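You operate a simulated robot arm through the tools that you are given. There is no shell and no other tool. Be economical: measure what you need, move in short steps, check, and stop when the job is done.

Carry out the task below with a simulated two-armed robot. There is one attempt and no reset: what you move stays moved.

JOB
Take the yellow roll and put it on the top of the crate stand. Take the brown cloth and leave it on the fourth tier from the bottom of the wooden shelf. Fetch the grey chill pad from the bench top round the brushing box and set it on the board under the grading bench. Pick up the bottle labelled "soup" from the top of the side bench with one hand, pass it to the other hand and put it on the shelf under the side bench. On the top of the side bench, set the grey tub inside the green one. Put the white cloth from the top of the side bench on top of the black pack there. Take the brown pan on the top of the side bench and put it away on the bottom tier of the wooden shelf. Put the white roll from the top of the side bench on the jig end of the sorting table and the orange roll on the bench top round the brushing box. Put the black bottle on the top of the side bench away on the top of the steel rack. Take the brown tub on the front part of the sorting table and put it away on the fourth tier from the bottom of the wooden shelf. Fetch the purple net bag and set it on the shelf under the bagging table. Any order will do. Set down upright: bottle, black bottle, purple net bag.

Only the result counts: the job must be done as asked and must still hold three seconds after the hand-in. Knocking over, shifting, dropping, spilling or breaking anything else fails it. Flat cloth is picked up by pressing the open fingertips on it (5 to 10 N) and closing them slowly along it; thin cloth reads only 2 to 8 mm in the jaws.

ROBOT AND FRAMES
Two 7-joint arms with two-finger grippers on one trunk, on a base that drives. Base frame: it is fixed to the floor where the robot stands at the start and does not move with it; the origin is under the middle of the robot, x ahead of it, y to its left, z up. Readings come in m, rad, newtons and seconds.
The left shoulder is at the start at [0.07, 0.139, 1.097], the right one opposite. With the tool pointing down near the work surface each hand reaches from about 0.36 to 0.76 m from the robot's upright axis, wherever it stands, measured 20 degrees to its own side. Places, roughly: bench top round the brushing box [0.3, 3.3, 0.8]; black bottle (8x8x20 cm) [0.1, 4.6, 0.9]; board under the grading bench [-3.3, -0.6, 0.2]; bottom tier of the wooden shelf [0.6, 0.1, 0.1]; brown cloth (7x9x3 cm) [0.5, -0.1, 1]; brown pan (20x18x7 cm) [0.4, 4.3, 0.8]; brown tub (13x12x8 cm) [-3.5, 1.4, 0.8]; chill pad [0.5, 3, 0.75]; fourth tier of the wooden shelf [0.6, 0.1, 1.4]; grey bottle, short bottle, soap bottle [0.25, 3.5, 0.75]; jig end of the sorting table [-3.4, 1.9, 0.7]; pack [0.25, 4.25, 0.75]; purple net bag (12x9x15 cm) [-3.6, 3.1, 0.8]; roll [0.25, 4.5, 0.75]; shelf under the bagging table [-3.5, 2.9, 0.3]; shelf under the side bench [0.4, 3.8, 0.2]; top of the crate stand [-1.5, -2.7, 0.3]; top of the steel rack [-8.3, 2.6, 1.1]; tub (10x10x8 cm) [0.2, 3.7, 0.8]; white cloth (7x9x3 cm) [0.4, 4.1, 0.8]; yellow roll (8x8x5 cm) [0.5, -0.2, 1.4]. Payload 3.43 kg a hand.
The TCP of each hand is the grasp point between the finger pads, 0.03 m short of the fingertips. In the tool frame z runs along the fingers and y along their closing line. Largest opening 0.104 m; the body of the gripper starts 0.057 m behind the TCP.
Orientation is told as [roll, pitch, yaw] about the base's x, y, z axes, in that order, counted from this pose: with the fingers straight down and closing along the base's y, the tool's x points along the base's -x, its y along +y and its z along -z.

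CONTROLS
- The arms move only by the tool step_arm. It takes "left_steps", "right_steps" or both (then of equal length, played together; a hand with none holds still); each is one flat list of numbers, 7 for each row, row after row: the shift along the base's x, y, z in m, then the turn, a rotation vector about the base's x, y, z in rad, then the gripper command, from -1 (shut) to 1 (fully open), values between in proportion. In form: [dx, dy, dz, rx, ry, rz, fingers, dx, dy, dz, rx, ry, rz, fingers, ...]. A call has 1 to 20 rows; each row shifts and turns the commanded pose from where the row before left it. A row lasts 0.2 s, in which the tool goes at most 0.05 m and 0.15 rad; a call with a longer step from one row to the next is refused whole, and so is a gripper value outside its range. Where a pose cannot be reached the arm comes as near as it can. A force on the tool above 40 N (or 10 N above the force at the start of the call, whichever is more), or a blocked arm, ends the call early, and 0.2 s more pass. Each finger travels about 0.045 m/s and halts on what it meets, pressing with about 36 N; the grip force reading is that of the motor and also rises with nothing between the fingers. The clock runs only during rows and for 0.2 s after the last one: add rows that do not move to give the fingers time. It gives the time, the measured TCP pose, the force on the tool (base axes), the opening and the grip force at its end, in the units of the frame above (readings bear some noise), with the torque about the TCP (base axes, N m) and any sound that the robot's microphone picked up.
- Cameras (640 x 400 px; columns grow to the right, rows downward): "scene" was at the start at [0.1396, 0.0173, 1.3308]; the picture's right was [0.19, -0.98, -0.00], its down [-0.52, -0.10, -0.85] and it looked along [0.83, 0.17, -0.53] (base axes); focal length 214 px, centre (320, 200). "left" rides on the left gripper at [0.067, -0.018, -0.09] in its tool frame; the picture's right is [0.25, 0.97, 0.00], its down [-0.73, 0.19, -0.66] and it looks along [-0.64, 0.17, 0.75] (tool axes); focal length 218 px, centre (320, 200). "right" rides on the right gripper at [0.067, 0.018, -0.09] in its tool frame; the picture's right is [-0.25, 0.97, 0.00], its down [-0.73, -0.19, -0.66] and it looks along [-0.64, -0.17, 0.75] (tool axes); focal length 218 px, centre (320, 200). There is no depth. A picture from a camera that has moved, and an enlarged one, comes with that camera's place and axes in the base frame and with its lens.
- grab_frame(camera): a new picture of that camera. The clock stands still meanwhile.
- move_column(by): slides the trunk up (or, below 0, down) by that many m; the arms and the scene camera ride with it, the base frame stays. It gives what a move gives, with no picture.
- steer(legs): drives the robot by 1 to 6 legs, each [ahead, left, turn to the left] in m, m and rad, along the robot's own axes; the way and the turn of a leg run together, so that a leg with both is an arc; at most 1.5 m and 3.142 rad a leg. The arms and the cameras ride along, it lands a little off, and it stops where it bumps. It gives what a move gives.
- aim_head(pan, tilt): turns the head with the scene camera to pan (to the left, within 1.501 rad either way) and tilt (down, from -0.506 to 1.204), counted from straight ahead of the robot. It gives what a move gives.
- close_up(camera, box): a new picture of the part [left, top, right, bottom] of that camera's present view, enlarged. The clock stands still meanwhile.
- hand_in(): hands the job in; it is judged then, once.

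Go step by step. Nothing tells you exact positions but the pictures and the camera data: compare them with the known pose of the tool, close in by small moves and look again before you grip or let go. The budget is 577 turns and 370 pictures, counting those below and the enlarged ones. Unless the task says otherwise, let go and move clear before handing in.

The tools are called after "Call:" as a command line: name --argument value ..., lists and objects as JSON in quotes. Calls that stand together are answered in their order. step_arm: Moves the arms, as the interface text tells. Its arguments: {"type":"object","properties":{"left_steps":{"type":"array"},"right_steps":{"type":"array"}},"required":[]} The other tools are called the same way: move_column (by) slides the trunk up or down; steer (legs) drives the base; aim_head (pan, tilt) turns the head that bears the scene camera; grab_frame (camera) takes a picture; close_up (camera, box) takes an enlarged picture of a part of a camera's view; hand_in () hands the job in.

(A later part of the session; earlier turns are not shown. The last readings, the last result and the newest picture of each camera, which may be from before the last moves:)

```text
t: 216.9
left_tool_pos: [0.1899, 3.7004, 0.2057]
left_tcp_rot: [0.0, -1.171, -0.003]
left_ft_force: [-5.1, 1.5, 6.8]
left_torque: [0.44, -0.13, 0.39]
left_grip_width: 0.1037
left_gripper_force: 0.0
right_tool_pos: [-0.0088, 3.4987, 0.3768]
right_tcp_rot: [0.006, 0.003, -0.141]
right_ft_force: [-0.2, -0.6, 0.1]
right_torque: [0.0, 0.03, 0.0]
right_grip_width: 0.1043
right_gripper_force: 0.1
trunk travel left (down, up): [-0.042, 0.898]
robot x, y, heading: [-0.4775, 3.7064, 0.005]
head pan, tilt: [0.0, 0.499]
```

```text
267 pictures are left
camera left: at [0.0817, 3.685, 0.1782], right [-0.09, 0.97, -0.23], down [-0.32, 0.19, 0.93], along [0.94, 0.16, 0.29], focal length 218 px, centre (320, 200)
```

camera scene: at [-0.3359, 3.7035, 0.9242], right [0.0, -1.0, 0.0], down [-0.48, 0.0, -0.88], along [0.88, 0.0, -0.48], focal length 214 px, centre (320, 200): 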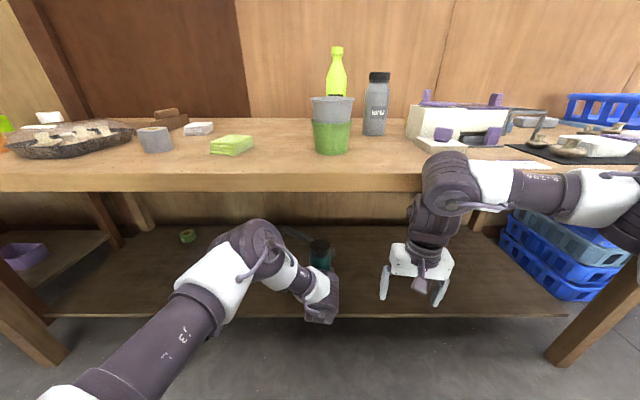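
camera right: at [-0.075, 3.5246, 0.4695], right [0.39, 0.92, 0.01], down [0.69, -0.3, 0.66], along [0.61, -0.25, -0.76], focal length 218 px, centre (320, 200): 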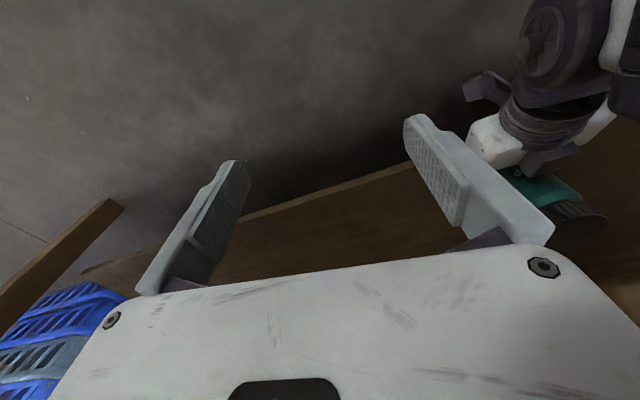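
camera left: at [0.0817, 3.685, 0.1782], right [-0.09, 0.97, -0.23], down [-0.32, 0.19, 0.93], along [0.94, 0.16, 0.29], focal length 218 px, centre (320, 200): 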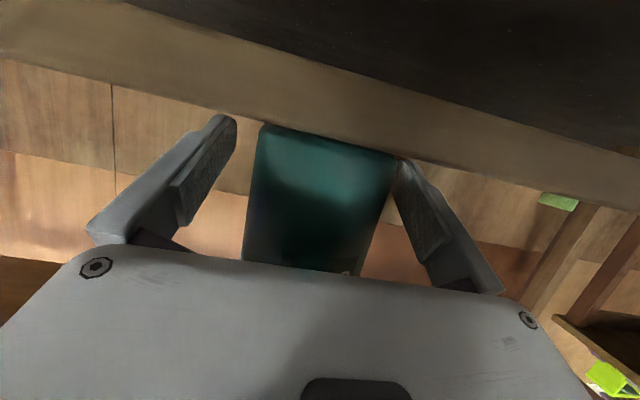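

The bottle stands. I raise a touch, centre the hand around it (+y), and then back straight out.

Call:
step_arm --left_steps '[0, 0.002, 0.003, 0, 0, 0, 1, 0, 0.004, 0.002, 0, 0, 0, 1, 0, 0.003, 0, 0, 0, 0, 1, 0, 0, 0, 0, 0, 0, 1]'

Call:
steer --legs '[[-0.08, 0, 0]]'

Call:
grab_frame --camera "left"

```text
t: 217.9
left_tool_pos: [0.1914, 3.7113, 0.2102]
left_tcp_rot: [-0.001, -1.17, 0.0]
left_ft_force: [-0.3, -0.2, 0.0]
left_torque: [-0.01, 0.0, 0.02]
left_grip_width: 0.1037
left_gripper_force: 0.1
right_tool_pos: [-0.0087, 3.4986, 0.3767]
right_tcp_rot: [0.009, 0.004, -0.142]
right_ft_force: [-0.1, 0.2, -0.3]
right_torque: [-0.01, -0.02, -0.01]
right_grip_width: 0.104
right_gripper_force: 0.2
trunk travel left (down, up): [-0.042, 0.898]
robot x, y, heading: [-0.4822, 3.7041, 0.006]
head pan, tilt: [0.0, 0.499]
```

```text
t: 219.0
left_tool_pos: [0.1111, 3.7118, 0.2105]
left_tcp_rot: [-0.004, -1.171, 0.001]
left_ft_force: [0.1, 1.0, 0.3]
left_torque: [0.01, -0.01, 0.02]
left_grip_width: 0.1039
left_gripper_force: 0.0
right_tool_pos: [-0.0906, 3.4987, 0.3771]
right_tcp_rot: [0.008, 0.003, -0.14]
right_ft_force: [-0.6, -1.2, 0.0]
right_torque: [-0.02, 0.0, 0.02]
right_grip_width: 0.104
right_gripper_force: 0.0
trunk travel left (down, up): [-0.042, 0.898]
robot x, y, heading: [-0.5599, 3.7057, -0.001]
head pan, tilt: [0.0, 0.499]
```

```text
266 pictures are left
camera left: at [0.002, 3.6953, 0.1833], right [-0.1, 0.97, -0.23], down [-0.32, 0.19, 0.93], along [0.94, 0.16, 0.29], focal length 218 px, centre (320, 200)
```

left: 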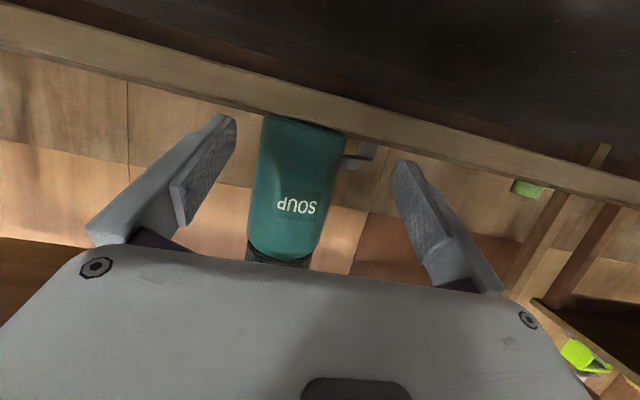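

The SOUP bottle stands on the under-shelf. I back off and raise the trunk for the next bench-top jobs.

Call:
steer --legs '[[-0.28, 0, 0]]'

Call:
move_column --by 0.4

Call:
move_column --by 0.4

Call:
step_arm --left_steps '[-0.01, 0.01, 0.02, 0, 0.13, 0, 1, -0.01, 0.01, 0.02, 0, 0.13, 0, 1, -0.01, 0.01, 0.02, 0, 0.13, 0, 1, -0.01, 0.01, 0.02, 0, 0.13, 0, 1, -0.01, 0.01, 0.02, 0, 0.13, 0, 1, -0.01, 0.01, 0.02, 0, 0.13, 0, 1, -0.01, 0.01, 0.01, 0, 0.13, 0, 1, 0, 0.01, 0, 0, 0.13, 0, 1, 0, 0, 0, 0, 0.13, 0, 1, 0, 0, 0, 0, 0, 0.13, 1, 0, 0, 0, 0, 0, 0.13, 1, 0, 0, 0, 0, 0, 0.13, 1, 0, 0, 0, 0, 0, 0.13, 1, 0, 0, 0, 0, 0, 0.13, 1, 0, 0, 0, 0, 0, 0.13, 1]'

Call:
steer --legs '[[0, 0.35, 0]]'

Call:
aim_head --pan 0.2 --tilt 0.75

Call:
grab_frame --camera "scene"

```text
t: 221.0
left_tool_pos: [-0.172, 3.713, 0.2093]
left_tcp_rot: [-0.003, -1.171, 0.003]
left_ft_force: [-0.7, 0.2, -0.5]
left_torque: [-0.02, 0.02, 0.01]
left_grip_width: 0.1037
left_gripper_force: 0.2
right_tool_pos: [-0.3715, 3.4996, 0.3779]
right_tcp_rot: [0.006, 0.005, -0.138]
right_ft_force: [0.3, 0.1, -0.4]
right_torque: [0.0, -0.02, -0.02]
right_grip_width: 0.104
right_gripper_force: 0.0
trunk travel left (down, up): [-0.042, 0.898]
robot x, y, heading: [-0.8429, 3.7026, 0.006]
head pan, tilt: [0.0, 0.499]
```

```text
t: 224.8
left_tool_pos: [-0.1711, 3.7133, 0.6099]
left_tcp_rot: [-0.004, -1.171, 0.005]
left_ft_force: [-0.5, 0.5, 0.0]
left_torque: [0.01, -0.02, -0.01]
left_grip_width: 0.104
left_gripper_force: 0.2
right_tool_pos: [-0.372, 3.4995, 0.7764]
right_tcp_rot: [0.009, 0.004, -0.138]
right_ft_force: [0.6, 1.1, -0.2]
right_torque: [-0.03, -0.04, 0.04]
right_grip_width: 0.1039
right_gripper_force: 0.1
trunk travel left (down, up): [-0.442, 0.498]
robot x, y, heading: [-0.8486, 3.7013, 0.006]
head pan, tilt: [0.0, 0.499]
```

```text
t: 228.6
left_tool_pos: [-0.1715, 3.7129, 1.0109]
left_tcp_rot: [-0.005, -1.172, 0.004]
left_ft_force: [0.2, 0.4, -0.5]
left_torque: [0.02, 0.03, -0.02]
left_grip_width: 0.1039
left_gripper_force: 0.0
right_tool_pos: [-0.372, 3.4998, 1.176]
right_tcp_rot: [0.006, 0.004, -0.139]
right_ft_force: [-0.1, 0.8, -0.1]
right_torque: [-0.01, 0.01, 0.0]
right_grip_width: 0.1039
right_gripper_force: 0.0
trunk travel left (down, up): [-0.842, 0.098]
robot x, y, heading: [-0.8422, 3.7051, 0.007]
head pan, tilt: [0.0, 0.499]
```

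```text
t: 231.8
left_tool_pos: [-0.3099, 3.7378, 1.1452]
left_tcp_rot: [0.0, -0.002, 0.784]
left_ft_force: [0.0, -0.4, -0.2]
left_torque: [0.01, 0.04, 0.02]
left_grip_width: 0.1038
left_gripper_force: 0.0
left hand out of reach, approached as far as the arm can: row 5, 6, 7, 8, 9
right_tool_pos: [-0.3719, 3.5001, 1.1763]
right_tcp_rot: [0.007, 0.003, -0.138]
right_ft_force: [0.1, -0.1, 0.0]
right_torque: [0.0, -0.02, -0.03]
right_grip_width: 0.1038
right_gripper_force: 0.0
trunk travel left (down, up): [-0.842, 0.098]
robot x, y, heading: [-0.8449, 3.7037, 0.003]
head pan, tilt: [0.0, 0.499]
```

```text
t: 234.1
left_tool_pos: [-0.311, 4.0891, 1.1447]
left_tcp_rot: [0.0, -0.002, 0.78]
left_ft_force: [-0.5, 0.6, 0.4]
left_torque: [0.0, 0.0, 0.01]
left_grip_width: 0.1041
left_gripper_force: 0.0
right_tool_pos: [-0.3727, 3.8505, 1.1765]
right_tcp_rot: [0.005, 0.004, -0.141]
right_ft_force: [-1.1, -0.5, -0.1]
right_torque: [0.0, -0.02, -0.02]
right_grip_width: 0.104
right_gripper_force: 0.0
trunk travel left (down, up): [-0.842, 0.098]
robot x, y, heading: [-0.8395, 4.0556, 0.005]
head pan, tilt: [0.0, 0.499]
```

```text
t: 234.9
left_tool_pos: [-0.3117, 4.091, 1.1442]
left_tcp_rot: [0.0, 0.0, 0.78]
left_ft_force: [0.2, -0.2, 0.1]
left_torque: [-0.01, -0.03, -0.02]
left_grip_width: 0.1042
left_gripper_force: 0.0
right_tool_pos: [-0.3729, 3.8517, 1.1766]
right_tcp_rot: [0.008, 0.003, -0.138]
right_ft_force: [0.3, -0.6, -0.5]
right_torque: [-0.01, 0.03, -0.02]
right_grip_width: 0.1039
right_gripper_force: 0.0
trunk travel left (down, up): [-0.842, 0.098]
robot x, y, heading: [-0.8432, 4.0579, 0.002]
head pan, tilt: [0.201, 0.75]
```

```text
265 pictures are left
camera scene: at [-0.7107, 4.0729, 1.5644], right [0.2, -0.98, 0.0], down [-0.67, -0.14, -0.73], along [0.72, 0.15, -0.68], focal length 214 px, centre (320, 200)
```

scene: 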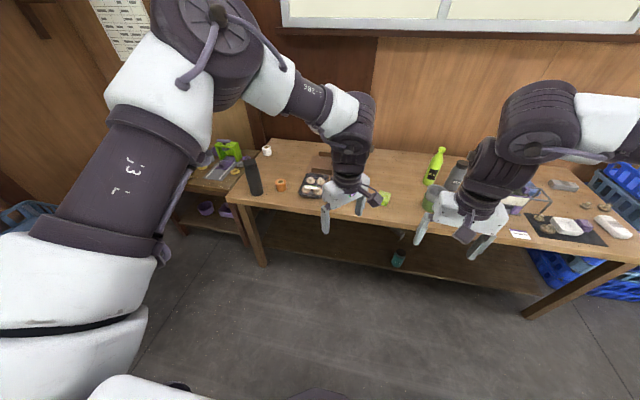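

I drive up to the bench and look at the cloth and pack with the left wrist camera.

Call:
steer --legs '[[0.52, 0, 0]]'

Call:
grab_frame --camera "scene"

Call:
grab_frame --camera "left"

```text
t: 237.9
left_tool_pos: [0.2042, 4.1007, 1.1463]
left_tcp_rot: [0.0, -0.003, 0.791]
left_ft_force: [-0.5, 0.3, 0.1]
left_torque: [-0.01, 0.01, 0.02]
left_grip_width: 0.1038
left_gripper_force: 0.0
right_tool_pos: [0.1444, 3.8614, 1.1782]
right_tcp_rot: [0.006, 0.001, -0.129]
right_ft_force: [-0.5, -0.3, 0.3]
right_torque: [0.01, -0.06, 0.0]
right_grip_width: 0.1042
right_gripper_force: 0.1
trunk travel left (down, up): [-0.842, 0.098]
robot x, y, heading: [-0.3275, 4.0625, 0.015]
head pan, tilt: [0.201, 0.75]
```

```text
264 pictures are left
camera scene: at [-0.1954, 4.0777, 1.5645], right [0.21, -0.98, 0.0], down [-0.67, -0.14, -0.73], along [0.72, 0.15, -0.68], focal length 214 px, centre (320, 200)
```

scene: 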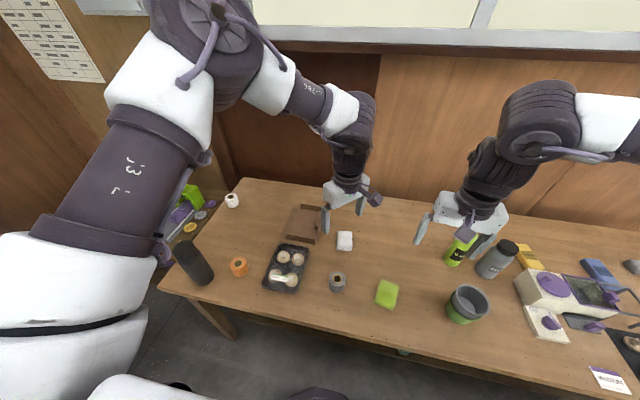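

```text
263 pictures are left
camera left: at [0.1696, 4.0411, 1.2347], right [-0.87, 0.5, 0.0], down [0.38, 0.65, 0.66], along [0.33, 0.57, -0.75], focal length 218 px, centre (320, 200)
```

left: 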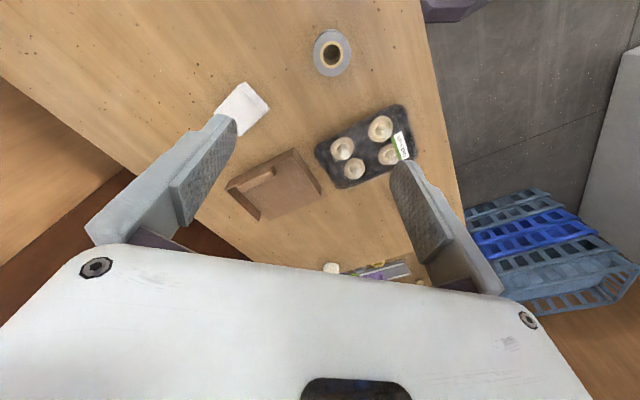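

Call:
close_up --camera "left" --box '[180, 60, 440, 220]'

Call:
close_up --camera "scene" --box '[220, 190, 400, 310]'

```text
2.46 times, centred on (310, 140) of left
camera zoom: at [0.1696, 4.0411, 1.2347], right [-0.87, 0.5, 0.0], down [0.38, 0.65, 0.66], along [0.33, 0.57, -0.75], focal length 537 px, centre (345, 348)
```

zoom: 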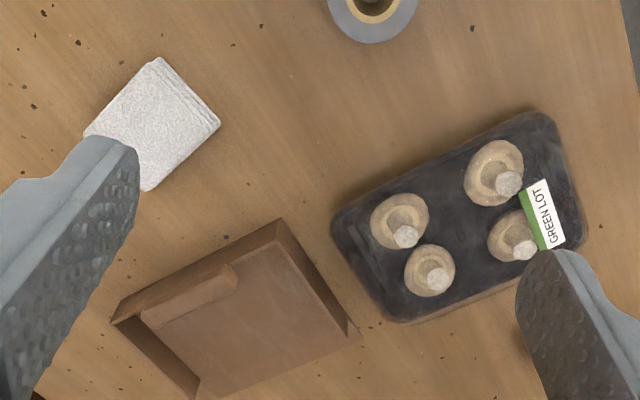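

```text
3.33 times, centred on (310, 250) of scene
camera zoom: at [-0.1954, 4.0777, 1.5645], right [0.21, -0.98, 0.0], down [-0.67, -0.14, -0.73], along [0.72, 0.15, -0.68], focal length 715 px, centre (353, 33)
```

zoom: 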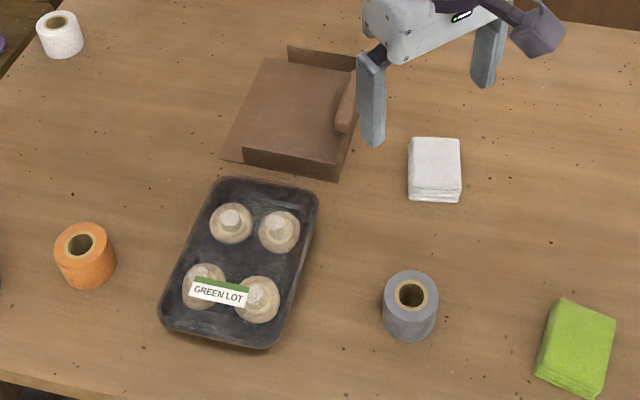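

The cloth is a 7×9 block turned about 0.2 rad at (0.385, 4.092); the tray pack is at (0.195, 4.295). I turn the base right by 0.4 so the left hand can take the cloth across its short side.

Call:
steer --legs '[[0, 0, -0.41], [0.005, 0.133, 0]]'

Call:
step_arm --left_steps '[0, 0, -0.02, 0, 0, -0.03, 1, 0, 0, -0.02, 0, 0, -0.03, 1, 0, 0, -0.02, 0, 0, -0.03, 1, 0, 0, -0.02, 0, 0, -0.03, 1]'

Call:
grab_frame --camera "left"

```text
t: 240.4
left_tool_pos: [0.2329, 4.002, 1.1463]
left_tcp_rot: [0.001, -0.002, 0.382]
left_ft_force: [-0.7, -1.3, 0.5]
left_torque: [0.05, 0.0, 0.03]
left_grip_width: 0.104
left_gripper_force: 0.0
right_tool_pos: [0.0823, 3.807, 1.1771]
right_tcp_rot: [0.007, 0.003, -0.54]
right_ft_force: [0.0, -0.4, -0.1]
right_torque: [0.0, -0.03, -0.02]
right_grip_width: 0.1039
right_gripper_force: 0.0
trunk travel left (down, up): [-0.842, 0.098]
robot x, y, heading: [-0.2702, 4.1804, -0.395]
head pan, tilt: [0.201, 0.75]
```

```text
t: 241.4
left_tool_pos: [0.2336, 4.0044, 1.0654]
left_tcp_rot: [0.0, 0.001, 0.26]
left_ft_force: [0.1, -0.1, 0.0]
left_torque: [0.03, 0.02, 0.01]
left_grip_width: 0.1041
left_gripper_force: 0.1
right_tool_pos: [0.0834, 3.8094, 1.1766]
right_tcp_rot: [0.007, 0.004, -0.539]
right_ft_force: [0.1, 0.7, -0.3]
right_torque: [0.01, 0.01, 0.03]
right_grip_width: 0.1037
right_gripper_force: 0.0
trunk travel left (down, up): [-0.842, 0.098]
robot x, y, heading: [-0.2729, 4.1773, -0.395]
head pan, tilt: [0.201, 0.75]
```

```text
260 pictures are left
camera left: at [0.1732, 3.9725, 1.1539], right [-0.49, 0.87, 0.0], down [0.66, 0.37, 0.66], along [0.57, 0.32, -0.75], focal length 218 px, centre (320, 200)
```

left: 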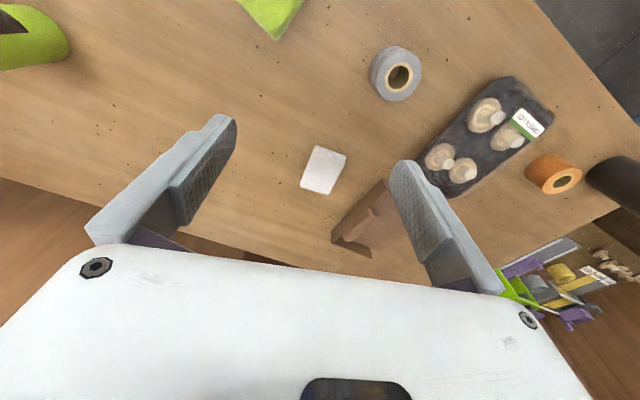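

The cloth centre is about (0.39, 4.10), long side along x. I move the left hand above it.

Call:
step_arm --left_steps '[0.0257, 0.016, -0.0275, 0, 0, -0.012, 1, 0.0257, 0.016, -0.0275, 0, 0, -0.012, 1, 0.0257, 0.016, -0.0275, 0, 0, -0.012, 1, 0.0257, 0.016, -0.0275, 0, 0, -0.012, 1, 0.0257, 0.016, -0.0275, 0, 0, -0.012, 1, 0.0257, 0.016, -0.0275, 0, 0, -0.012, 1, 0, 0, 0, 0, 0, 0, 1]'

Call:
grab_frame --camera "left"

```text
t: 243.0
left_tool_pos: [0.3614, 4.1005, 0.9069]
left_tcp_rot: [-0.003, -0.007, 0.192]
left_ft_force: [0.6, -0.2, 0.5]
left_torque: [0.01, -0.04, -0.02]
left_grip_width: 0.104
left_gripper_force: 0.1
left hand out of reach, approached as far as the arm can: row 6
right_tool_pos: [0.082, 3.8091, 1.1779]
right_tcp_rot: [0.008, 0.004, -0.54]
right_ft_force: [0.1, 0.5, 0.3]
right_torque: [0.01, 0.01, -0.01]
right_grip_width: 0.1039
right_gripper_force: 0.2
trunk travel left (down, up): [-0.842, 0.098]
robot x, y, heading: [-0.2669, 4.1796, -0.399]
head pan, tilt: [0.201, 0.75]
```

```text
259 pictures are left
camera left: at [0.2977, 4.072, 0.9959], right [-0.43, 0.9, 0.0], down [0.68, 0.33, 0.66], along [0.6, 0.28, -0.75], focal length 218 px, centre (320, 200)
```

left: 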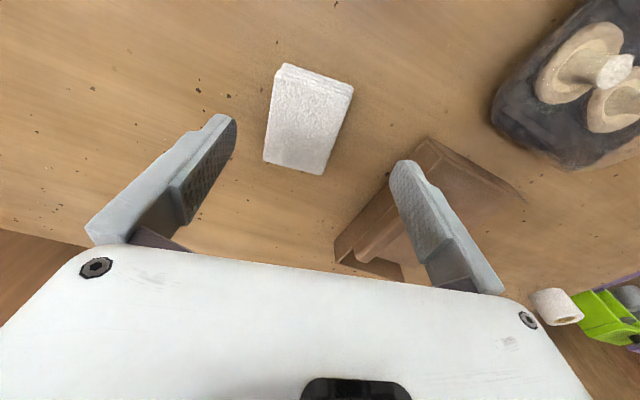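

I nudge the base forward 2 cm to centre, then lower over the cloth with a narrower opening.

Call:
steer --legs '[[0.025, 0.005, 0]]'

Call:
step_arm --left_steps '[0, 0, -0.03, 0, 0, 0, 0.8, 0, 0, -0.03, 0, 0, 0, 0.8, 0, 0, -0.025, 0, 0, 0, 0.8, 0, 0, 0, 0, 0, 0, 0.8]'

Call:
grab_frame --camera "left"

```text
t: 243.8
left_tool_pos: [0.3807, 4.0972, 0.9118]
left_tcp_rot: [-0.006, -0.009, 0.192]
left_ft_force: [0.6, 0.2, 0.2]
left_torque: [-0.03, -0.01, 0.02]
left_grip_width: 0.1039
left_gripper_force: 0.0
right_tool_pos: [0.101, 3.8063, 1.1803]
right_tcp_rot: [0.009, -0.001, -0.54]
right_ft_force: [0.1, -0.3, 0.8]
right_torque: [0.01, -0.05, -0.02]
right_grip_width: 0.1039
right_gripper_force: 0.0
trunk travel left (down, up): [-0.842, 0.098]
robot x, y, heading: [-0.2466, 4.1747, -0.393]
head pan, tilt: [0.201, 0.75]
```

```text
t: 244.8
left_tool_pos: [0.3613, 4.0946, 0.8325]
left_tcp_rot: [-0.006, -0.005, 0.195]
left_ft_force: [-0.1, 0.3, -0.2]
left_torque: [-0.03, 0.02, 0.02]
left_grip_width: 0.0938
left_gripper_force: 0.1
left hand out of reach, approached as far as the arm can: row 1, 2, 3
right_tool_pos: [0.1091, 3.8048, 1.1771]
right_tcp_rot: [0.007, 0.005, -0.541]
right_ft_force: [0.3, -0.3, -0.4]
right_torque: [0.02, -0.01, 0.03]
right_grip_width: 0.1037
right_gripper_force: 0.0
trunk travel left (down, up): [-0.842, 0.098]
robot x, y, heading: [-0.2455, 4.176, -0.399]
head pan, tilt: [0.201, 0.75]
```

```text
258 pictures are left
camera left: at [0.2985, 4.0663, 0.9218], right [-0.44, 0.9, -0.01], down [0.67, 0.33, 0.66], along [0.6, 0.28, -0.75], focal length 218 px, centre (320, 200)
```

left: 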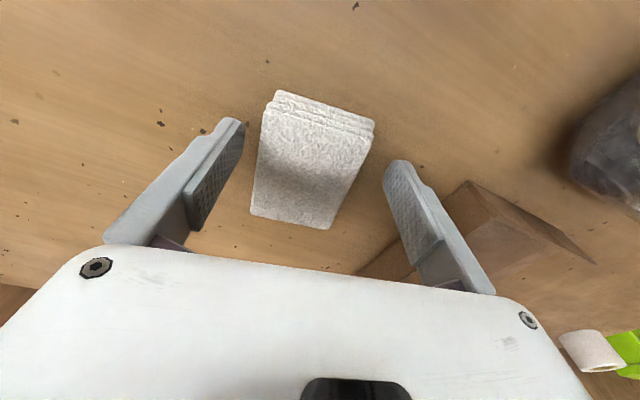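

Call:
steer --legs '[[0.02, 0, 0]]'

Call:
step_arm --left_steps '[0, 0, -0.015, 0, 0, 0, 0.8, 0, 0, -0.01, 0, 0, 0, 0.8, 0, 0, 0, 0, 0, 0, 0.8]'

Call:
grab_frame --camera "left"

```text
t: 245.6
left_tool_pos: [0.3762, 4.0884, 0.8377]
left_tcp_rot: [-0.007, -0.011, 0.195]
left_ft_force: [-1.2, 0.6, 1.0]
left_torque: [-0.03, -0.06, 0.01]
left_grip_width: 0.0936
left_gripper_force: 0.0
right_tool_pos: [0.1213, 3.7993, 1.1799]
right_tcp_rot: [0.005, -0.002, -0.539]
right_ft_force: [-0.1, -0.3, 0.2]
right_torque: [-0.02, -0.03, 0.03]
right_grip_width: 0.1042
right_gripper_force: 0.0
trunk travel left (down, up): [-0.842, 0.098]
robot x, y, heading: [-0.2278, 4.1674, -0.401]
head pan, tilt: [0.201, 0.75]
```

```text
t: 246.5
left_tool_pos: [0.3731, 4.0863, 0.8175]
left_tcp_rot: [-0.006, -0.018, 0.202]
left_ft_force: [-4.2, 1.1, 18.3]
left_torque: [0.9, 0.57, 0.17]
left_grip_width: 0.091
left_gripper_force: 0.0
left hand out of reach, approached as far as the arm can: row 1, 2
right_tool_pos: [0.1232, 3.796, 1.1782]
right_tcp_rot: [0.009, 0.0, -0.541]
right_ft_force: [0.4, -0.1, 0.1]
right_torque: [0.02, 0.0, 0.01]
right_grip_width: 0.1042
right_gripper_force: 0.1
trunk travel left (down, up): [-0.842, 0.098]
robot x, y, heading: [-0.2251, 4.1662, -0.401]
head pan, tilt: [0.201, 0.75]
stopped in row 3 (left hand): the force on the tool passed its limit at 44 N (the readings are from after the stop); the commanded pose is now the measured one
```

```text
257 pictures are left
camera left: at [0.3096, 4.0584, 0.9057], right [-0.44, 0.9, -0.01], down [0.66, 0.34, 0.67], along [0.6, 0.29, -0.74], focal length 218 px, centre (320, 200)
```

left: 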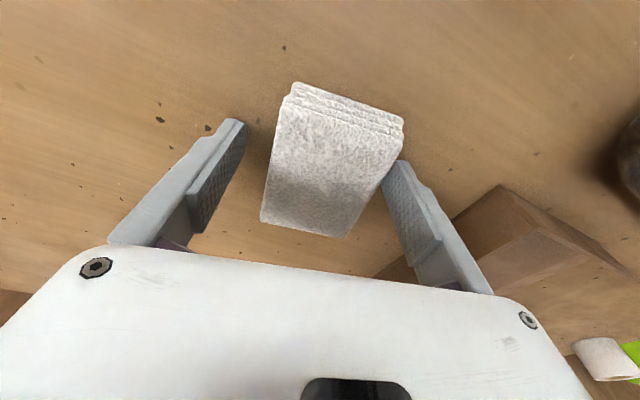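

The +y finger came down on the cloth's edge. I lift a little, shift 1 cm toward +y and lower again.

Call:
step_arm --left_steps '[0, 0, 0.012, 0, 0, 0, 1, -0.002, 0.012, 0, 0, 0, 0, 1, 0, 0, 0, 0, 0, 0, 1]'

Call:
grab_frame --camera "left"

```text
t: 247.3
left_tool_pos: [0.3732, 4.0999, 0.8281]
left_tcp_rot: [-0.007, -0.013, 0.2]
left_ft_force: [-0.1, 1.1, 0.0]
left_torque: [0.05, 0.01, 0.0]
left_grip_width: 0.1041
left_gripper_force: 0.0
right_tool_pos: [0.1263, 3.7966, 1.1784]
right_tcp_rot: [0.008, 0.005, -0.538]
right_ft_force: [-0.3, -0.1, 0.0]
right_torque: [0.01, -0.05, 0.03]
right_grip_width: 0.1041
right_gripper_force: 0.1
trunk travel left (down, up): [-0.842, 0.098]
robot x, y, heading: [-0.2259, 4.1662, -0.401]
head pan, tilt: [0.201, 0.75]
```

```text
256 pictures are left
camera left: at [0.309, 4.0704, 0.9159], right [-0.44, 0.9, -0.01], down [0.67, 0.33, 0.67], along [0.6, 0.29, -0.75], focal length 218 px, centre (320, 200)
```

left: 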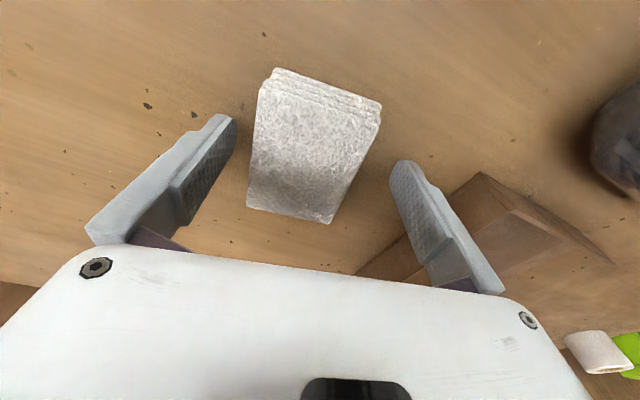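

Call:
step_arm --left_steps '[0, 0, -0.01, 0, 0, 0, 1, 0, 0, -0.01, 0, 0, 0, 1, 0, 0, 0, 0, 0, 0, 1]'

Call:
grab_frame --camera "left"

```text
t: 247.9
left_tool_pos: [0.372, 4.1018, 0.8191]
left_tcp_rot: [0.0, -0.02, 0.21]
left_ft_force: [-18.2, 7.0, 39.4]
left_torque: [2.22, 1.53, 0.33]
left_grip_width: 0.1006
left_gripper_force: 0.1
right_tool_pos: [0.123, 3.7983, 1.1797]
right_tcp_rot: [0.009, -0.001, -0.54]
right_ft_force: [1.1, 0.1, 0.1]
right_torque: [0.0, 0.04, -0.01]
right_grip_width: 0.104
right_gripper_force: 0.1
trunk travel left (down, up): [-0.842, 0.098]
robot x, y, heading: [-0.2249, 4.1665, -0.398]
head pan, tilt: [0.201, 0.75]
stopped in row 2 (left hand): the force on the tool passed its limit at 45 N (the readings are from after the stop); the commanded pose is now the measured one
```

```text
255 pictures are left
camera left: at [0.3085, 4.072, 0.907], right [-0.45, 0.89, -0.01], down [0.66, 0.34, 0.67], along [0.6, 0.3, -0.74], focal length 218 px, centre (320, 200)
```

left: 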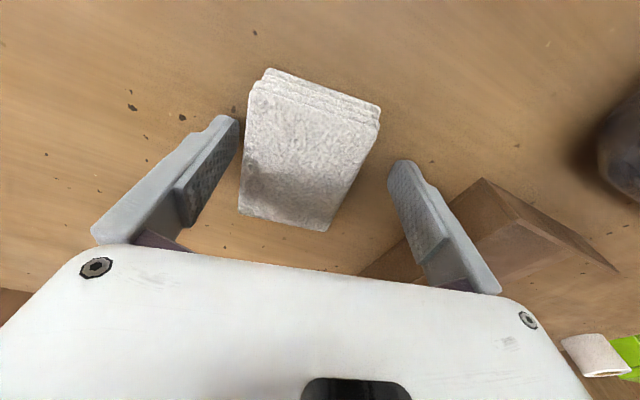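

Several cues agree the bench top is at z≈0.787, so the fingertip just touched the bench. I raise 3 mm and close on the cloth.

Call:
step_arm --left_steps '[0, 0, 0.004, 0, 0, 0, 0.9, 0, 0, 0, 0, 0, 0, 0.6, 0, 0, 0, 0, 0, 0, 0.3, 0, 0, 0, 0, 0, 0, 0, 0, 0, 0, 0, 0, 0, -0.3, 0, 0, 0, 0, 0, 0, -0.5, 0, 0, 0, 0, 0, 0, -0.5]'

Call:
grab_frame --camera "left"

```text
t: 249.5
left_tool_pos: [0.3767, 4.1013, 0.8189]
left_tcp_rot: [-0.006, -0.023, 0.209]
left_ft_force: [-0.2, 0.9, 0.3]
left_torque: [0.03, -0.03, -0.03]
left_grip_width: 0.0651
left_gripper_force: 36.1
right_tool_pos: [0.1274, 3.7977, 1.1785]
right_tcp_rot: [0.008, 0.002, -0.54]
right_ft_force: [0.3, -0.1, -0.5]
right_torque: [0.01, 0.0, -0.02]
right_grip_width: 0.1041
right_gripper_force: 0.0
trunk travel left (down, up): [-0.842, 0.098]
robot x, y, heading: [-0.2272, 4.1666, -0.401]
head pan, tilt: [0.201, 0.75]
```

```text
254 pictures are left
camera left: at [0.3125, 4.0715, 0.9066], right [-0.45, 0.89, -0.01], down [0.66, 0.34, 0.67], along [0.6, 0.29, -0.74], focal length 218 px, centre (320, 200)
```

left: 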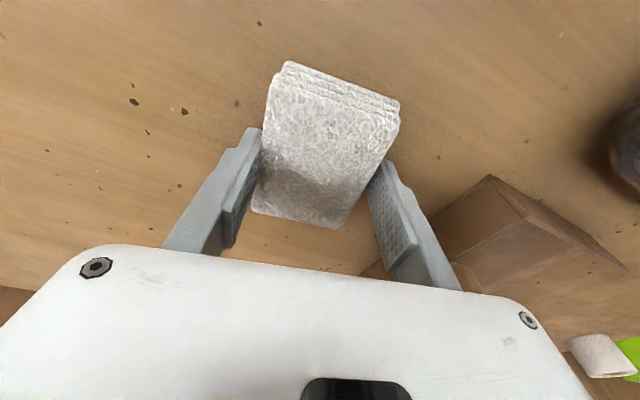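

The cloth is gripped (65 mm). I lift it, back slightly, and carry it over the tray pack.

Call:
step_arm --left_steps '[0, 0, 0.02, 0, 0, 0, -0.5, 0, 0, 0.04, 0, 0, 0, -0.5, 0, 0, 0.04, 0, 0, 0, -0.5, 0, 0, 0.04, 0, 0, 0, -0.5]'

Call:
steer --legs '[[-0.12, 0, 0]]'

Call:
step_arm --left_steps '[-0.012, 0.025, 0, 0, 0, 0, -0.5, -0.012, 0.025, 0, 0, 0, 0, -0.5, -0.012, 0.025, 0, 0, 0, 0, -0.5, -0.012, 0.025, 0, 0, 0, 0, -0.5, -0.012, 0.025, 0, 0, 0, 0, -0.5]'

Call:
grab_frame --camera "left"

Call:
grab_frame --camera "scene"

```text
t: 250.5
left_tool_pos: [0.375, 4.1018, 0.9584]
left_tcp_rot: [-0.005, -0.023, 0.208]
left_ft_force: [0.0, 0.7, -0.5]
left_torque: [0.0, 0.01, 0.01]
left_grip_width: 0.0649
left_gripper_force: 35.6
right_tool_pos: [0.1264, 3.7962, 1.1785]
right_tcp_rot: [0.006, 0.001, -0.541]
right_ft_force: [-0.4, 0.4, 0.2]
right_torque: [-0.02, -0.01, 0.02]
right_grip_width: 0.104
right_gripper_force: 0.0
trunk travel left (down, up): [-0.842, 0.098]
robot x, y, heading: [-0.2276, 4.1708, -0.399]
head pan, tilt: [0.201, 0.75]
```

```text
t: 251.7
left_tool_pos: [0.2663, 4.1466, 0.9567]
left_tcp_rot: [-0.005, -0.022, 0.208]
left_ft_force: [0.2, 0.0, -0.3]
left_torque: [0.01, 0.02, -0.01]
left_grip_width: 0.0645
left_gripper_force: 35.7
right_tool_pos: [0.0188, 3.843, 1.1755]
right_tcp_rot: [0.008, 0.005, -0.539]
right_ft_force: [-0.5, -0.3, 0.0]
right_torque: [-0.02, 0.02, 0.01]
right_grip_width: 0.1039
right_gripper_force: 0.0
trunk travel left (down, up): [-0.842, 0.098]
robot x, y, heading: [-0.3409, 4.2156, -0.393]
head pan, tilt: [0.201, 0.75]
```

```text
t: 252.9
left_tool_pos: [0.2075, 4.2736, 0.9563]
left_tcp_rot: [-0.006, -0.022, 0.208]
left_ft_force: [0.5, 0.4, -1.4]
left_torque: [-0.02, 0.0, -0.03]
left_grip_width: 0.0643
left_gripper_force: 36.1
right_tool_pos: [0.0173, 3.8452, 1.1768]
right_tcp_rot: [0.003, 0.002, -0.539]
right_ft_force: [0.7, 1.5, 0.2]
right_torque: [-0.03, 0.0, 0.02]
right_grip_width: 0.1041
right_gripper_force: 0.0
trunk travel left (down, up): [-0.842, 0.098]
robot x, y, heading: [-0.3344, 4.2138, -0.4]
head pan, tilt: [0.201, 0.75]
```

```text
253 pictures are left
camera left: at [0.142, 4.2435, 1.0445], right [-0.45, 0.9, -0.01], down [0.66, 0.34, 0.67], along [0.61, 0.29, -0.74], focal length 218 px, centre (320, 200)
```

left: 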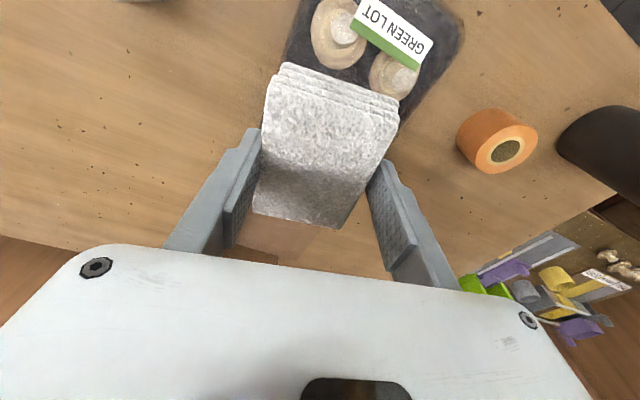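

```text
252 pictures are left
camera scene: at [-0.2083, 4.1805, 1.5644], right [-0.19, -0.98, 0.0], down [-0.67, 0.13, -0.73], along [0.72, -0.14, -0.68], focal length 214 px, centre (320, 200)
```

scene: 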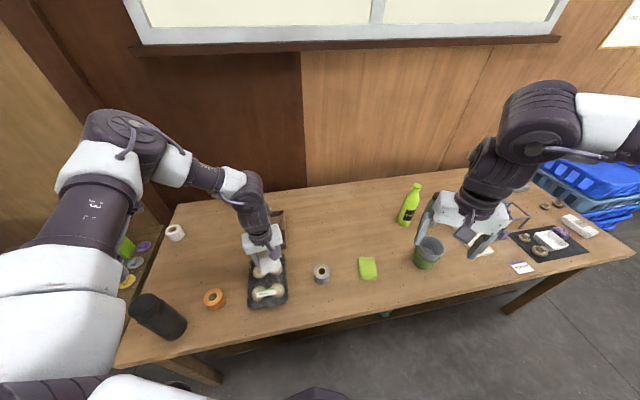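

The cloth is nearly over the tray. I shift it to centre and lower in steps.

Call:
step_arm --left_steps '[-0.008, 0.007, 0, 0, 0, 0, -0.5, -0.008, 0.007, -0.02, 0, 0, 0, -0.5, 0, 0, -0.02, 0, 0, 0, -0.5, 0, 0, -0.015, 0, 0, 0, -0.5, 0, 0, 0, 0, 0, 0, -0.5]'

Call:
close_up --camera "scene" --box '[200, 220, 360, 320]'

Call:
grab_frame --camera "left"

```text
t: 254.1
left_tool_pos: [0.1892, 4.288, 0.9024]
left_tcp_rot: [-0.004, -0.023, 0.207]
left_ft_force: [-0.5, 0.4, -0.1]
left_torque: [0.05, 0.02, 0.03]
left_grip_width: 0.0642
left_gripper_force: 36.2
right_tool_pos: [0.0158, 3.8438, 1.1788]
right_tcp_rot: [0.007, 0.003, -0.539]
right_ft_force: [-0.1, -0.9, 0.4]
right_torque: [-0.02, 0.01, 0.0]
right_grip_width: 0.1041
right_gripper_force: 0.1
trunk travel left (down, up): [-0.842, 0.098]
robot x, y, heading: [-0.3389, 4.2122, -0.397]
head pan, tilt: [0.201, 0.75]
```

```text
4.00 times, centred on (280, 270) of scene
camera zoom: at [-0.2087, 4.1794, 1.5644], right [-0.19, -0.98, 0.0], down [-0.67, 0.13, -0.73], along [0.72, -0.14, -0.68], focal length 858 px, centre (480, -80)
```

zoom: 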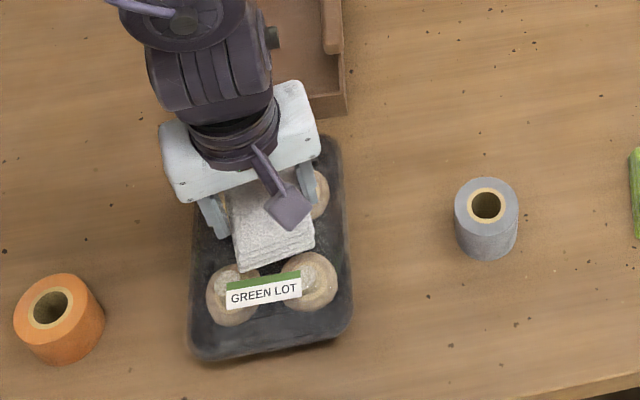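

```text
250 pictures are left
camera left: at [0.125, 4.2583, 0.9898], right [-0.45, 0.89, -0.01], down [0.66, 0.34, 0.67], along [0.6, 0.29, -0.74], focal length 218 px, centre (320, 200)
```

left: 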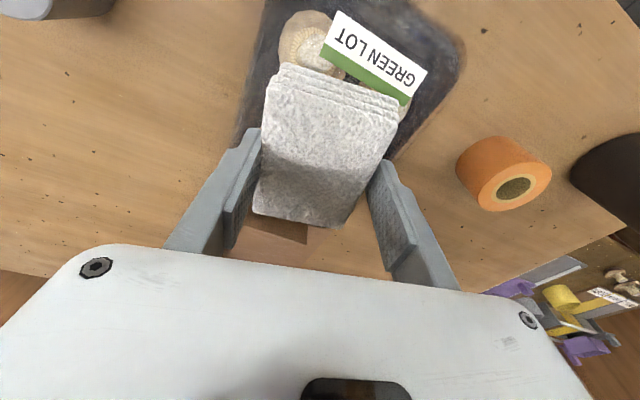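

Call:
step_arm --left_steps '[-0.004, 0.006, -0.01, 0, 0, 0, -0.5, 0, 0, -0.01, 0, 0, 0, -0.5, 0, 0, -0.006, 0, 0, 0, -0.5, 0, 0, 0, 0, 0, 0, -0.5]'

Call:
grab_frame --camera "left"

```text
t: 255.1
left_tool_pos: [0.1862, 4.293, 0.8792]
left_tcp_rot: [-0.007, -0.027, 0.207]
left_ft_force: [3.4, 3.9, 26.1]
left_torque: [0.62, 0.43, -0.14]
left_grip_width: 0.0639
left_gripper_force: 36.2
right_tool_pos: [0.0149, 3.8433, 1.18]
right_tcp_rot: [0.007, 0.0, -0.539]
right_ft_force: [-0.6, 0.3, 0.3]
right_torque: [0.01, 0.01, -0.02]
right_grip_width: 0.104
right_gripper_force: 0.1
trunk travel left (down, up): [-0.842, 0.098]
robot x, y, heading: [-0.3385, 4.2129, -0.396]
head pan, tilt: [0.201, 0.75]
```

```text
249 pictures are left
camera left: at [0.1212, 4.2633, 0.9673], right [-0.45, 0.89, -0.01], down [0.66, 0.34, 0.67], along [0.61, 0.29, -0.74], focal length 218 px, centre (320, 200)
```

left: 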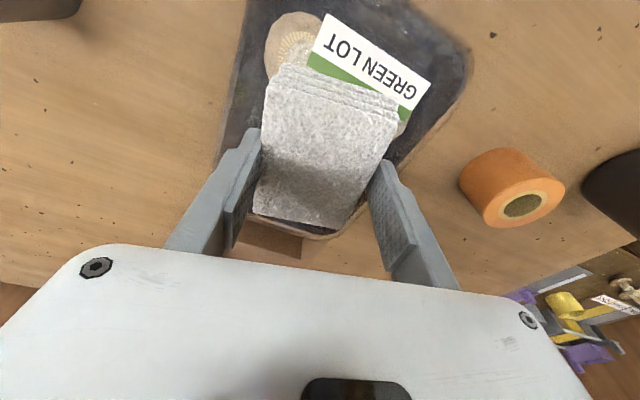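

Contact with the pack top at z≈0.847. The cloth sits a bit toward the rear, so I lift slightly, shift 2 cm toward the front, and set down.

Call:
step_arm --left_steps '[0, 0, 0.012, 0, 0, 0, -0.5, -0.018, 0, 0, 0, 0, 0, -0.5, 0, 0, -0.006, 0, 0, 0, -0.5, 0, 0, -0.003, 0, 0, 0, -0.5, 0, 0, 0, 0, 0, 0, -0.5]'

Call:
grab_frame --camera "left"

```text
t: 256.3
left_tool_pos: [0.1683, 4.2922, 0.8798]
left_tcp_rot: [-0.006, -0.022, 0.208]
left_ft_force: [-1.7, 0.4, 7.0]
left_torque: [0.28, -0.09, -0.03]
left_grip_width: 0.064
left_gripper_force: 35.7
right_tool_pos: [0.0159, 3.8438, 1.1772]
right_tcp_rot: [0.008, 0.002, -0.539]
right_ft_force: [-0.5, -1.2, -0.2]
right_torque: [0.01, 0.0, -0.01]
right_grip_width: 0.1041
right_gripper_force: 0.1
trunk travel left (down, up): [-0.842, 0.098]
robot x, y, heading: [-0.3375, 4.2159, -0.395]
head pan, tilt: [0.201, 0.75]
```

```text
248 pictures are left
camera left: at [0.1032, 4.263, 0.9678], right [-0.45, 0.89, -0.01], down [0.66, 0.34, 0.67], along [0.61, 0.29, -0.74], focal length 218 px, centre (320, 200)
```

left: 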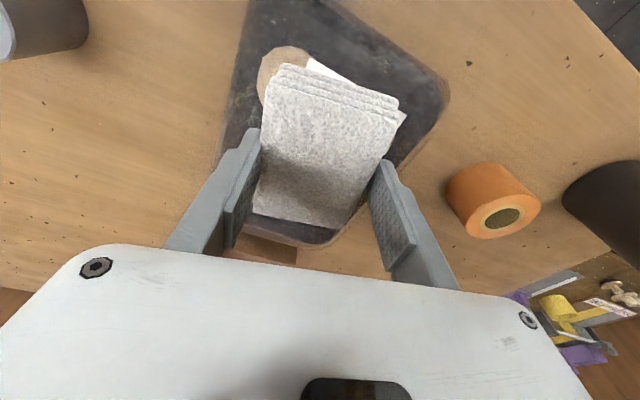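

Centred and in light contact. I open slowly and rise.

Call:
step_arm --left_steps '[0, 0, 0, 0, 0, 0, 0.2, 0, 0, 0, 0, 0, 0, 0.4, 0, 0, 0, 0, 0, 0, 0.6, 0, 0, 0, 0, 0, 0, 0.6, 0, 0, 0.02, 0, 0, 0, 0.6, 0, 0, 0.04, 0, 0, 0, 0.6, 0, 0, 0.04, 0, 0, 0, 0.6, 0, 0, 0.04, 0, 0, 0, 0.6]'

Call:
grab_frame --camera "left"

```text
t: 258.1
left_tool_pos: [0.1682, 4.2944, 1.0202]
left_tcp_rot: [-0.004, -0.022, 0.206]
left_ft_force: [-0.7, 0.0, 0.5]
left_torque: [0.02, 0.01, 0.0]
left_grip_width: 0.083
left_gripper_force: 0.1
right_tool_pos: [0.0149, 3.8435, 1.1768]
right_tcp_rot: [0.007, 0.003, -0.538]
right_ft_force: [-1.3, -0.8, 0.2]
right_torque: [0.03, -0.01, -0.01]
right_grip_width: 0.1039
right_gripper_force: 0.0
trunk travel left (down, up): [-0.842, 0.098]
robot x, y, heading: [-0.3412, 4.2143, -0.398]
head pan, tilt: [0.201, 0.75]
```

```text
247 pictures are left
camera left: at [0.1038, 4.2642, 1.1079], right [-0.45, 0.9, -0.01], down [0.66, 0.34, 0.67], along [0.61, 0.29, -0.74], focal length 218 px, centre (320, 200)
```

left: 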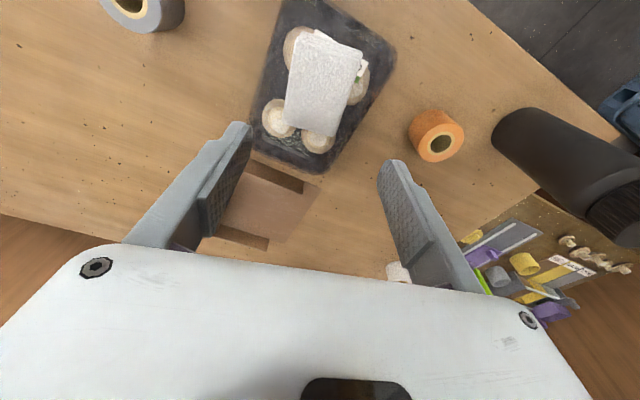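

The white cloth rests on the pack. Next is the orange roll at about (0.158, 4.465); I move the left hand above it.

Call:
step_arm --left_steps '[-0.002, 0.034, 0, 0, 0, 0, 1, -0.002, 0.034, 0, 0, 0, 0, 1, -0.002, 0.034, -0.02, 0, 0, 0, 1, -0.002, 0.034, -0.02, 0, 0, 0, 1, -0.002, 0.034, -0.02, 0, 0, 0, 1, 0, 0, 0, 0, 0, 0, 1]'

Call:
grab_frame --camera "left"

```text
t: 259.5
left_tool_pos: [0.1106, 4.3859, 0.9857]
left_tcp_rot: [-0.002, -0.025, 0.211]
left_ft_force: [-0.2, -0.3, -0.1]
left_torque: [0.03, -0.02, -0.01]
left_grip_width: 0.104
left_gripper_force: 0.1
left hand out of reach, approached as far as the arm can: row 2, 3, 4, 5
right_tool_pos: [0.0177, 3.8418, 1.1771]
right_tcp_rot: [0.007, 0.005, -0.54]
right_ft_force: [-0.6, -1.3, 0.2]
right_torque: [0.01, 0.02, -0.01]
right_grip_width: 0.1041
right_gripper_force: 0.1
trunk travel left (down, up): [-0.842, 0.098]
robot x, y, heading: [-0.3397, 4.2164, -0.394]
head pan, tilt: [0.201, 0.75]
```

```text
246 pictures are left
camera left: at [0.0456, 4.3552, 1.0732], right [-0.45, 0.89, -0.01], down [0.66, 0.34, 0.67], along [0.6, 0.3, -0.74], focal length 218 px, centre (320, 200)
```

left: 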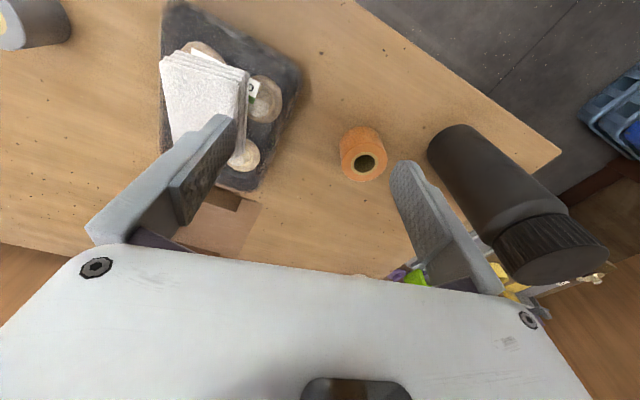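

I strafe the base left 8 cm so the hand comes over the roll.

Call:
steer --legs '[[0.006, 0.084, 0]]'

Call:
grab_frame --camera "left"

```text
t: 260.6
left_tool_pos: [0.1465, 4.4569, 0.9876]
left_tcp_rot: [0.001, -0.028, 0.212]
left_ft_force: [-1.0, -0.8, 0.2]
left_torque: [0.03, -0.02, 0.0]
left_grip_width: 0.104
left_gripper_force: 0.0
right_tool_pos: [0.0517, 3.9138, 1.1771]
right_tcp_rot: [0.013, 0.004, -0.538]
right_ft_force: [-1.0, -0.8, -0.7]
right_torque: [0.07, -0.02, -0.04]
right_grip_width: 0.104
right_gripper_force: 0.1
trunk travel left (down, up): [-0.842, 0.098]
robot x, y, heading: [-0.2981, 4.2925, -0.396]
head pan, tilt: [0.201, 0.75]
```

```text
245 pictures are left
camera left: at [0.0809, 4.4262, 1.0749], right [-0.45, 0.89, -0.01], down [0.66, 0.33, 0.68], along [0.61, 0.3, -0.74], focal length 218 px, centre (320, 200)
```

left: 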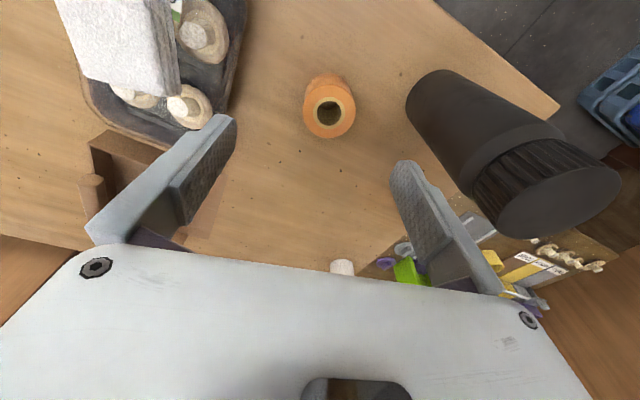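

Call:
step_arm --left_steps '[0.008, 0.012, -0.03, 0, 0, 0, 1, 0, 0, -0.035, 0, 0, 0, 1, 0, 0, -0.035, 0, 0, 0, 1, 0, 0, -0.02, 0, 0, 0, 1, 0, 0, 0, 0, 0, 0, 1]'

Call:
grab_frame --camera "left"

```text
t: 261.8
left_tool_pos: [0.1165, 4.4521, 0.9215]
left_tcp_rot: [-0.001, -0.027, 0.21]
left_ft_force: [-0.4, -0.3, 0.8]
left_torque: [0.03, -0.03, 0.0]
left_grip_width: 0.1043
left_gripper_force: 0.0
left hand out of reach, approached as far as the arm can: row 1, 2, 3
right_tool_pos: [0.0547, 3.9168, 1.1774]
right_tcp_rot: [0.008, 0.003, -0.54]
right_ft_force: [0.0, 0.0, 0.8]
right_torque: [0.01, -0.02, -0.01]
right_grip_width: 0.1042
right_gripper_force: 0.0
trunk travel left (down, up): [-0.842, 0.098]
robot x, y, heading: [-0.2988, 4.2871, -0.397]
head pan, tilt: [0.201, 0.75]
```

```text
244 pictures are left
camera left: at [0.0525, 4.4216, 1.0091], right [-0.45, 0.89, -0.01], down [0.66, 0.34, 0.68], along [0.61, 0.3, -0.74], focal length 218 px, centre (320, 200)
```

left: 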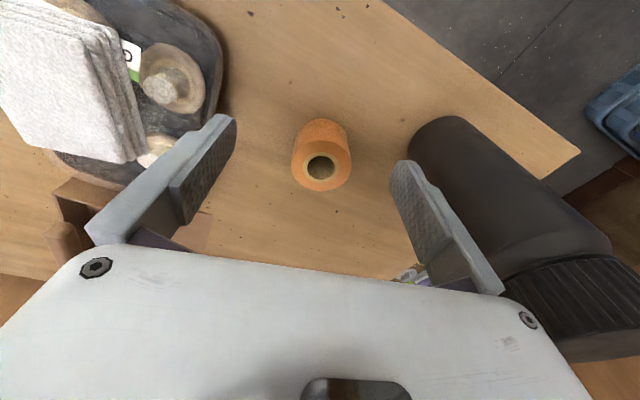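

The yaw limits the reach again. I rise a little, rotate the hand to yaw 0.8, and come over the roll.

Call:
step_arm --left_steps '[0, 0, 0.03, 0, 0, 0.12, 1, 0.006, 0, 0.02, 0, 0, 0.12, 1, 0.008, 0.004, 0, 0, 0, 0.12, 1, 0.008, 0.004, 0, 0, 0, 0.12, 1, 0.008, 0.004, 0, 0, 0, 0.12, 1, 0.008, 0.006, 0, 0, 0, 0, 1, 0, 0, 0, 0, 0, 0, 1]'

Call:
grab_frame --camera "left"

```text
t: 263.4
left_tool_pos: [0.1538, 4.4718, 0.9697]
left_tcp_rot: [-0.004, -0.025, 0.811]
left_ft_force: [0.0, -0.3, 0.0]
left_torque: [0.04, 0.0, 0.01]
left_grip_width: 0.1038
left_gripper_force: 0.1
right_tool_pos: [0.0545, 3.9183, 1.1769]
right_tcp_rot: [0.008, 0.004, -0.539]
right_ft_force: [0.6, -0.4, -0.9]
right_torque: [0.01, -0.01, 0.01]
right_grip_width: 0.104
right_gripper_force: 0.1
trunk travel left (down, up): [-0.842, 0.098]
robot x, y, heading: [-0.2993, 4.2889, -0.399]
head pan, tilt: [0.201, 0.75]
```

```text
243 pictures are left
camera left: at [0.1195, 4.4101, 1.0583], right [-0.88, 0.48, -0.01], down [0.35, 0.65, 0.67], along [0.33, 0.59, -0.74], focal length 218 px, centre (320, 200)
```

left: 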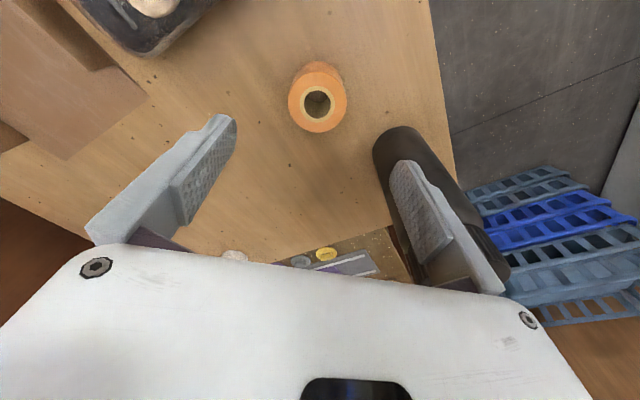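

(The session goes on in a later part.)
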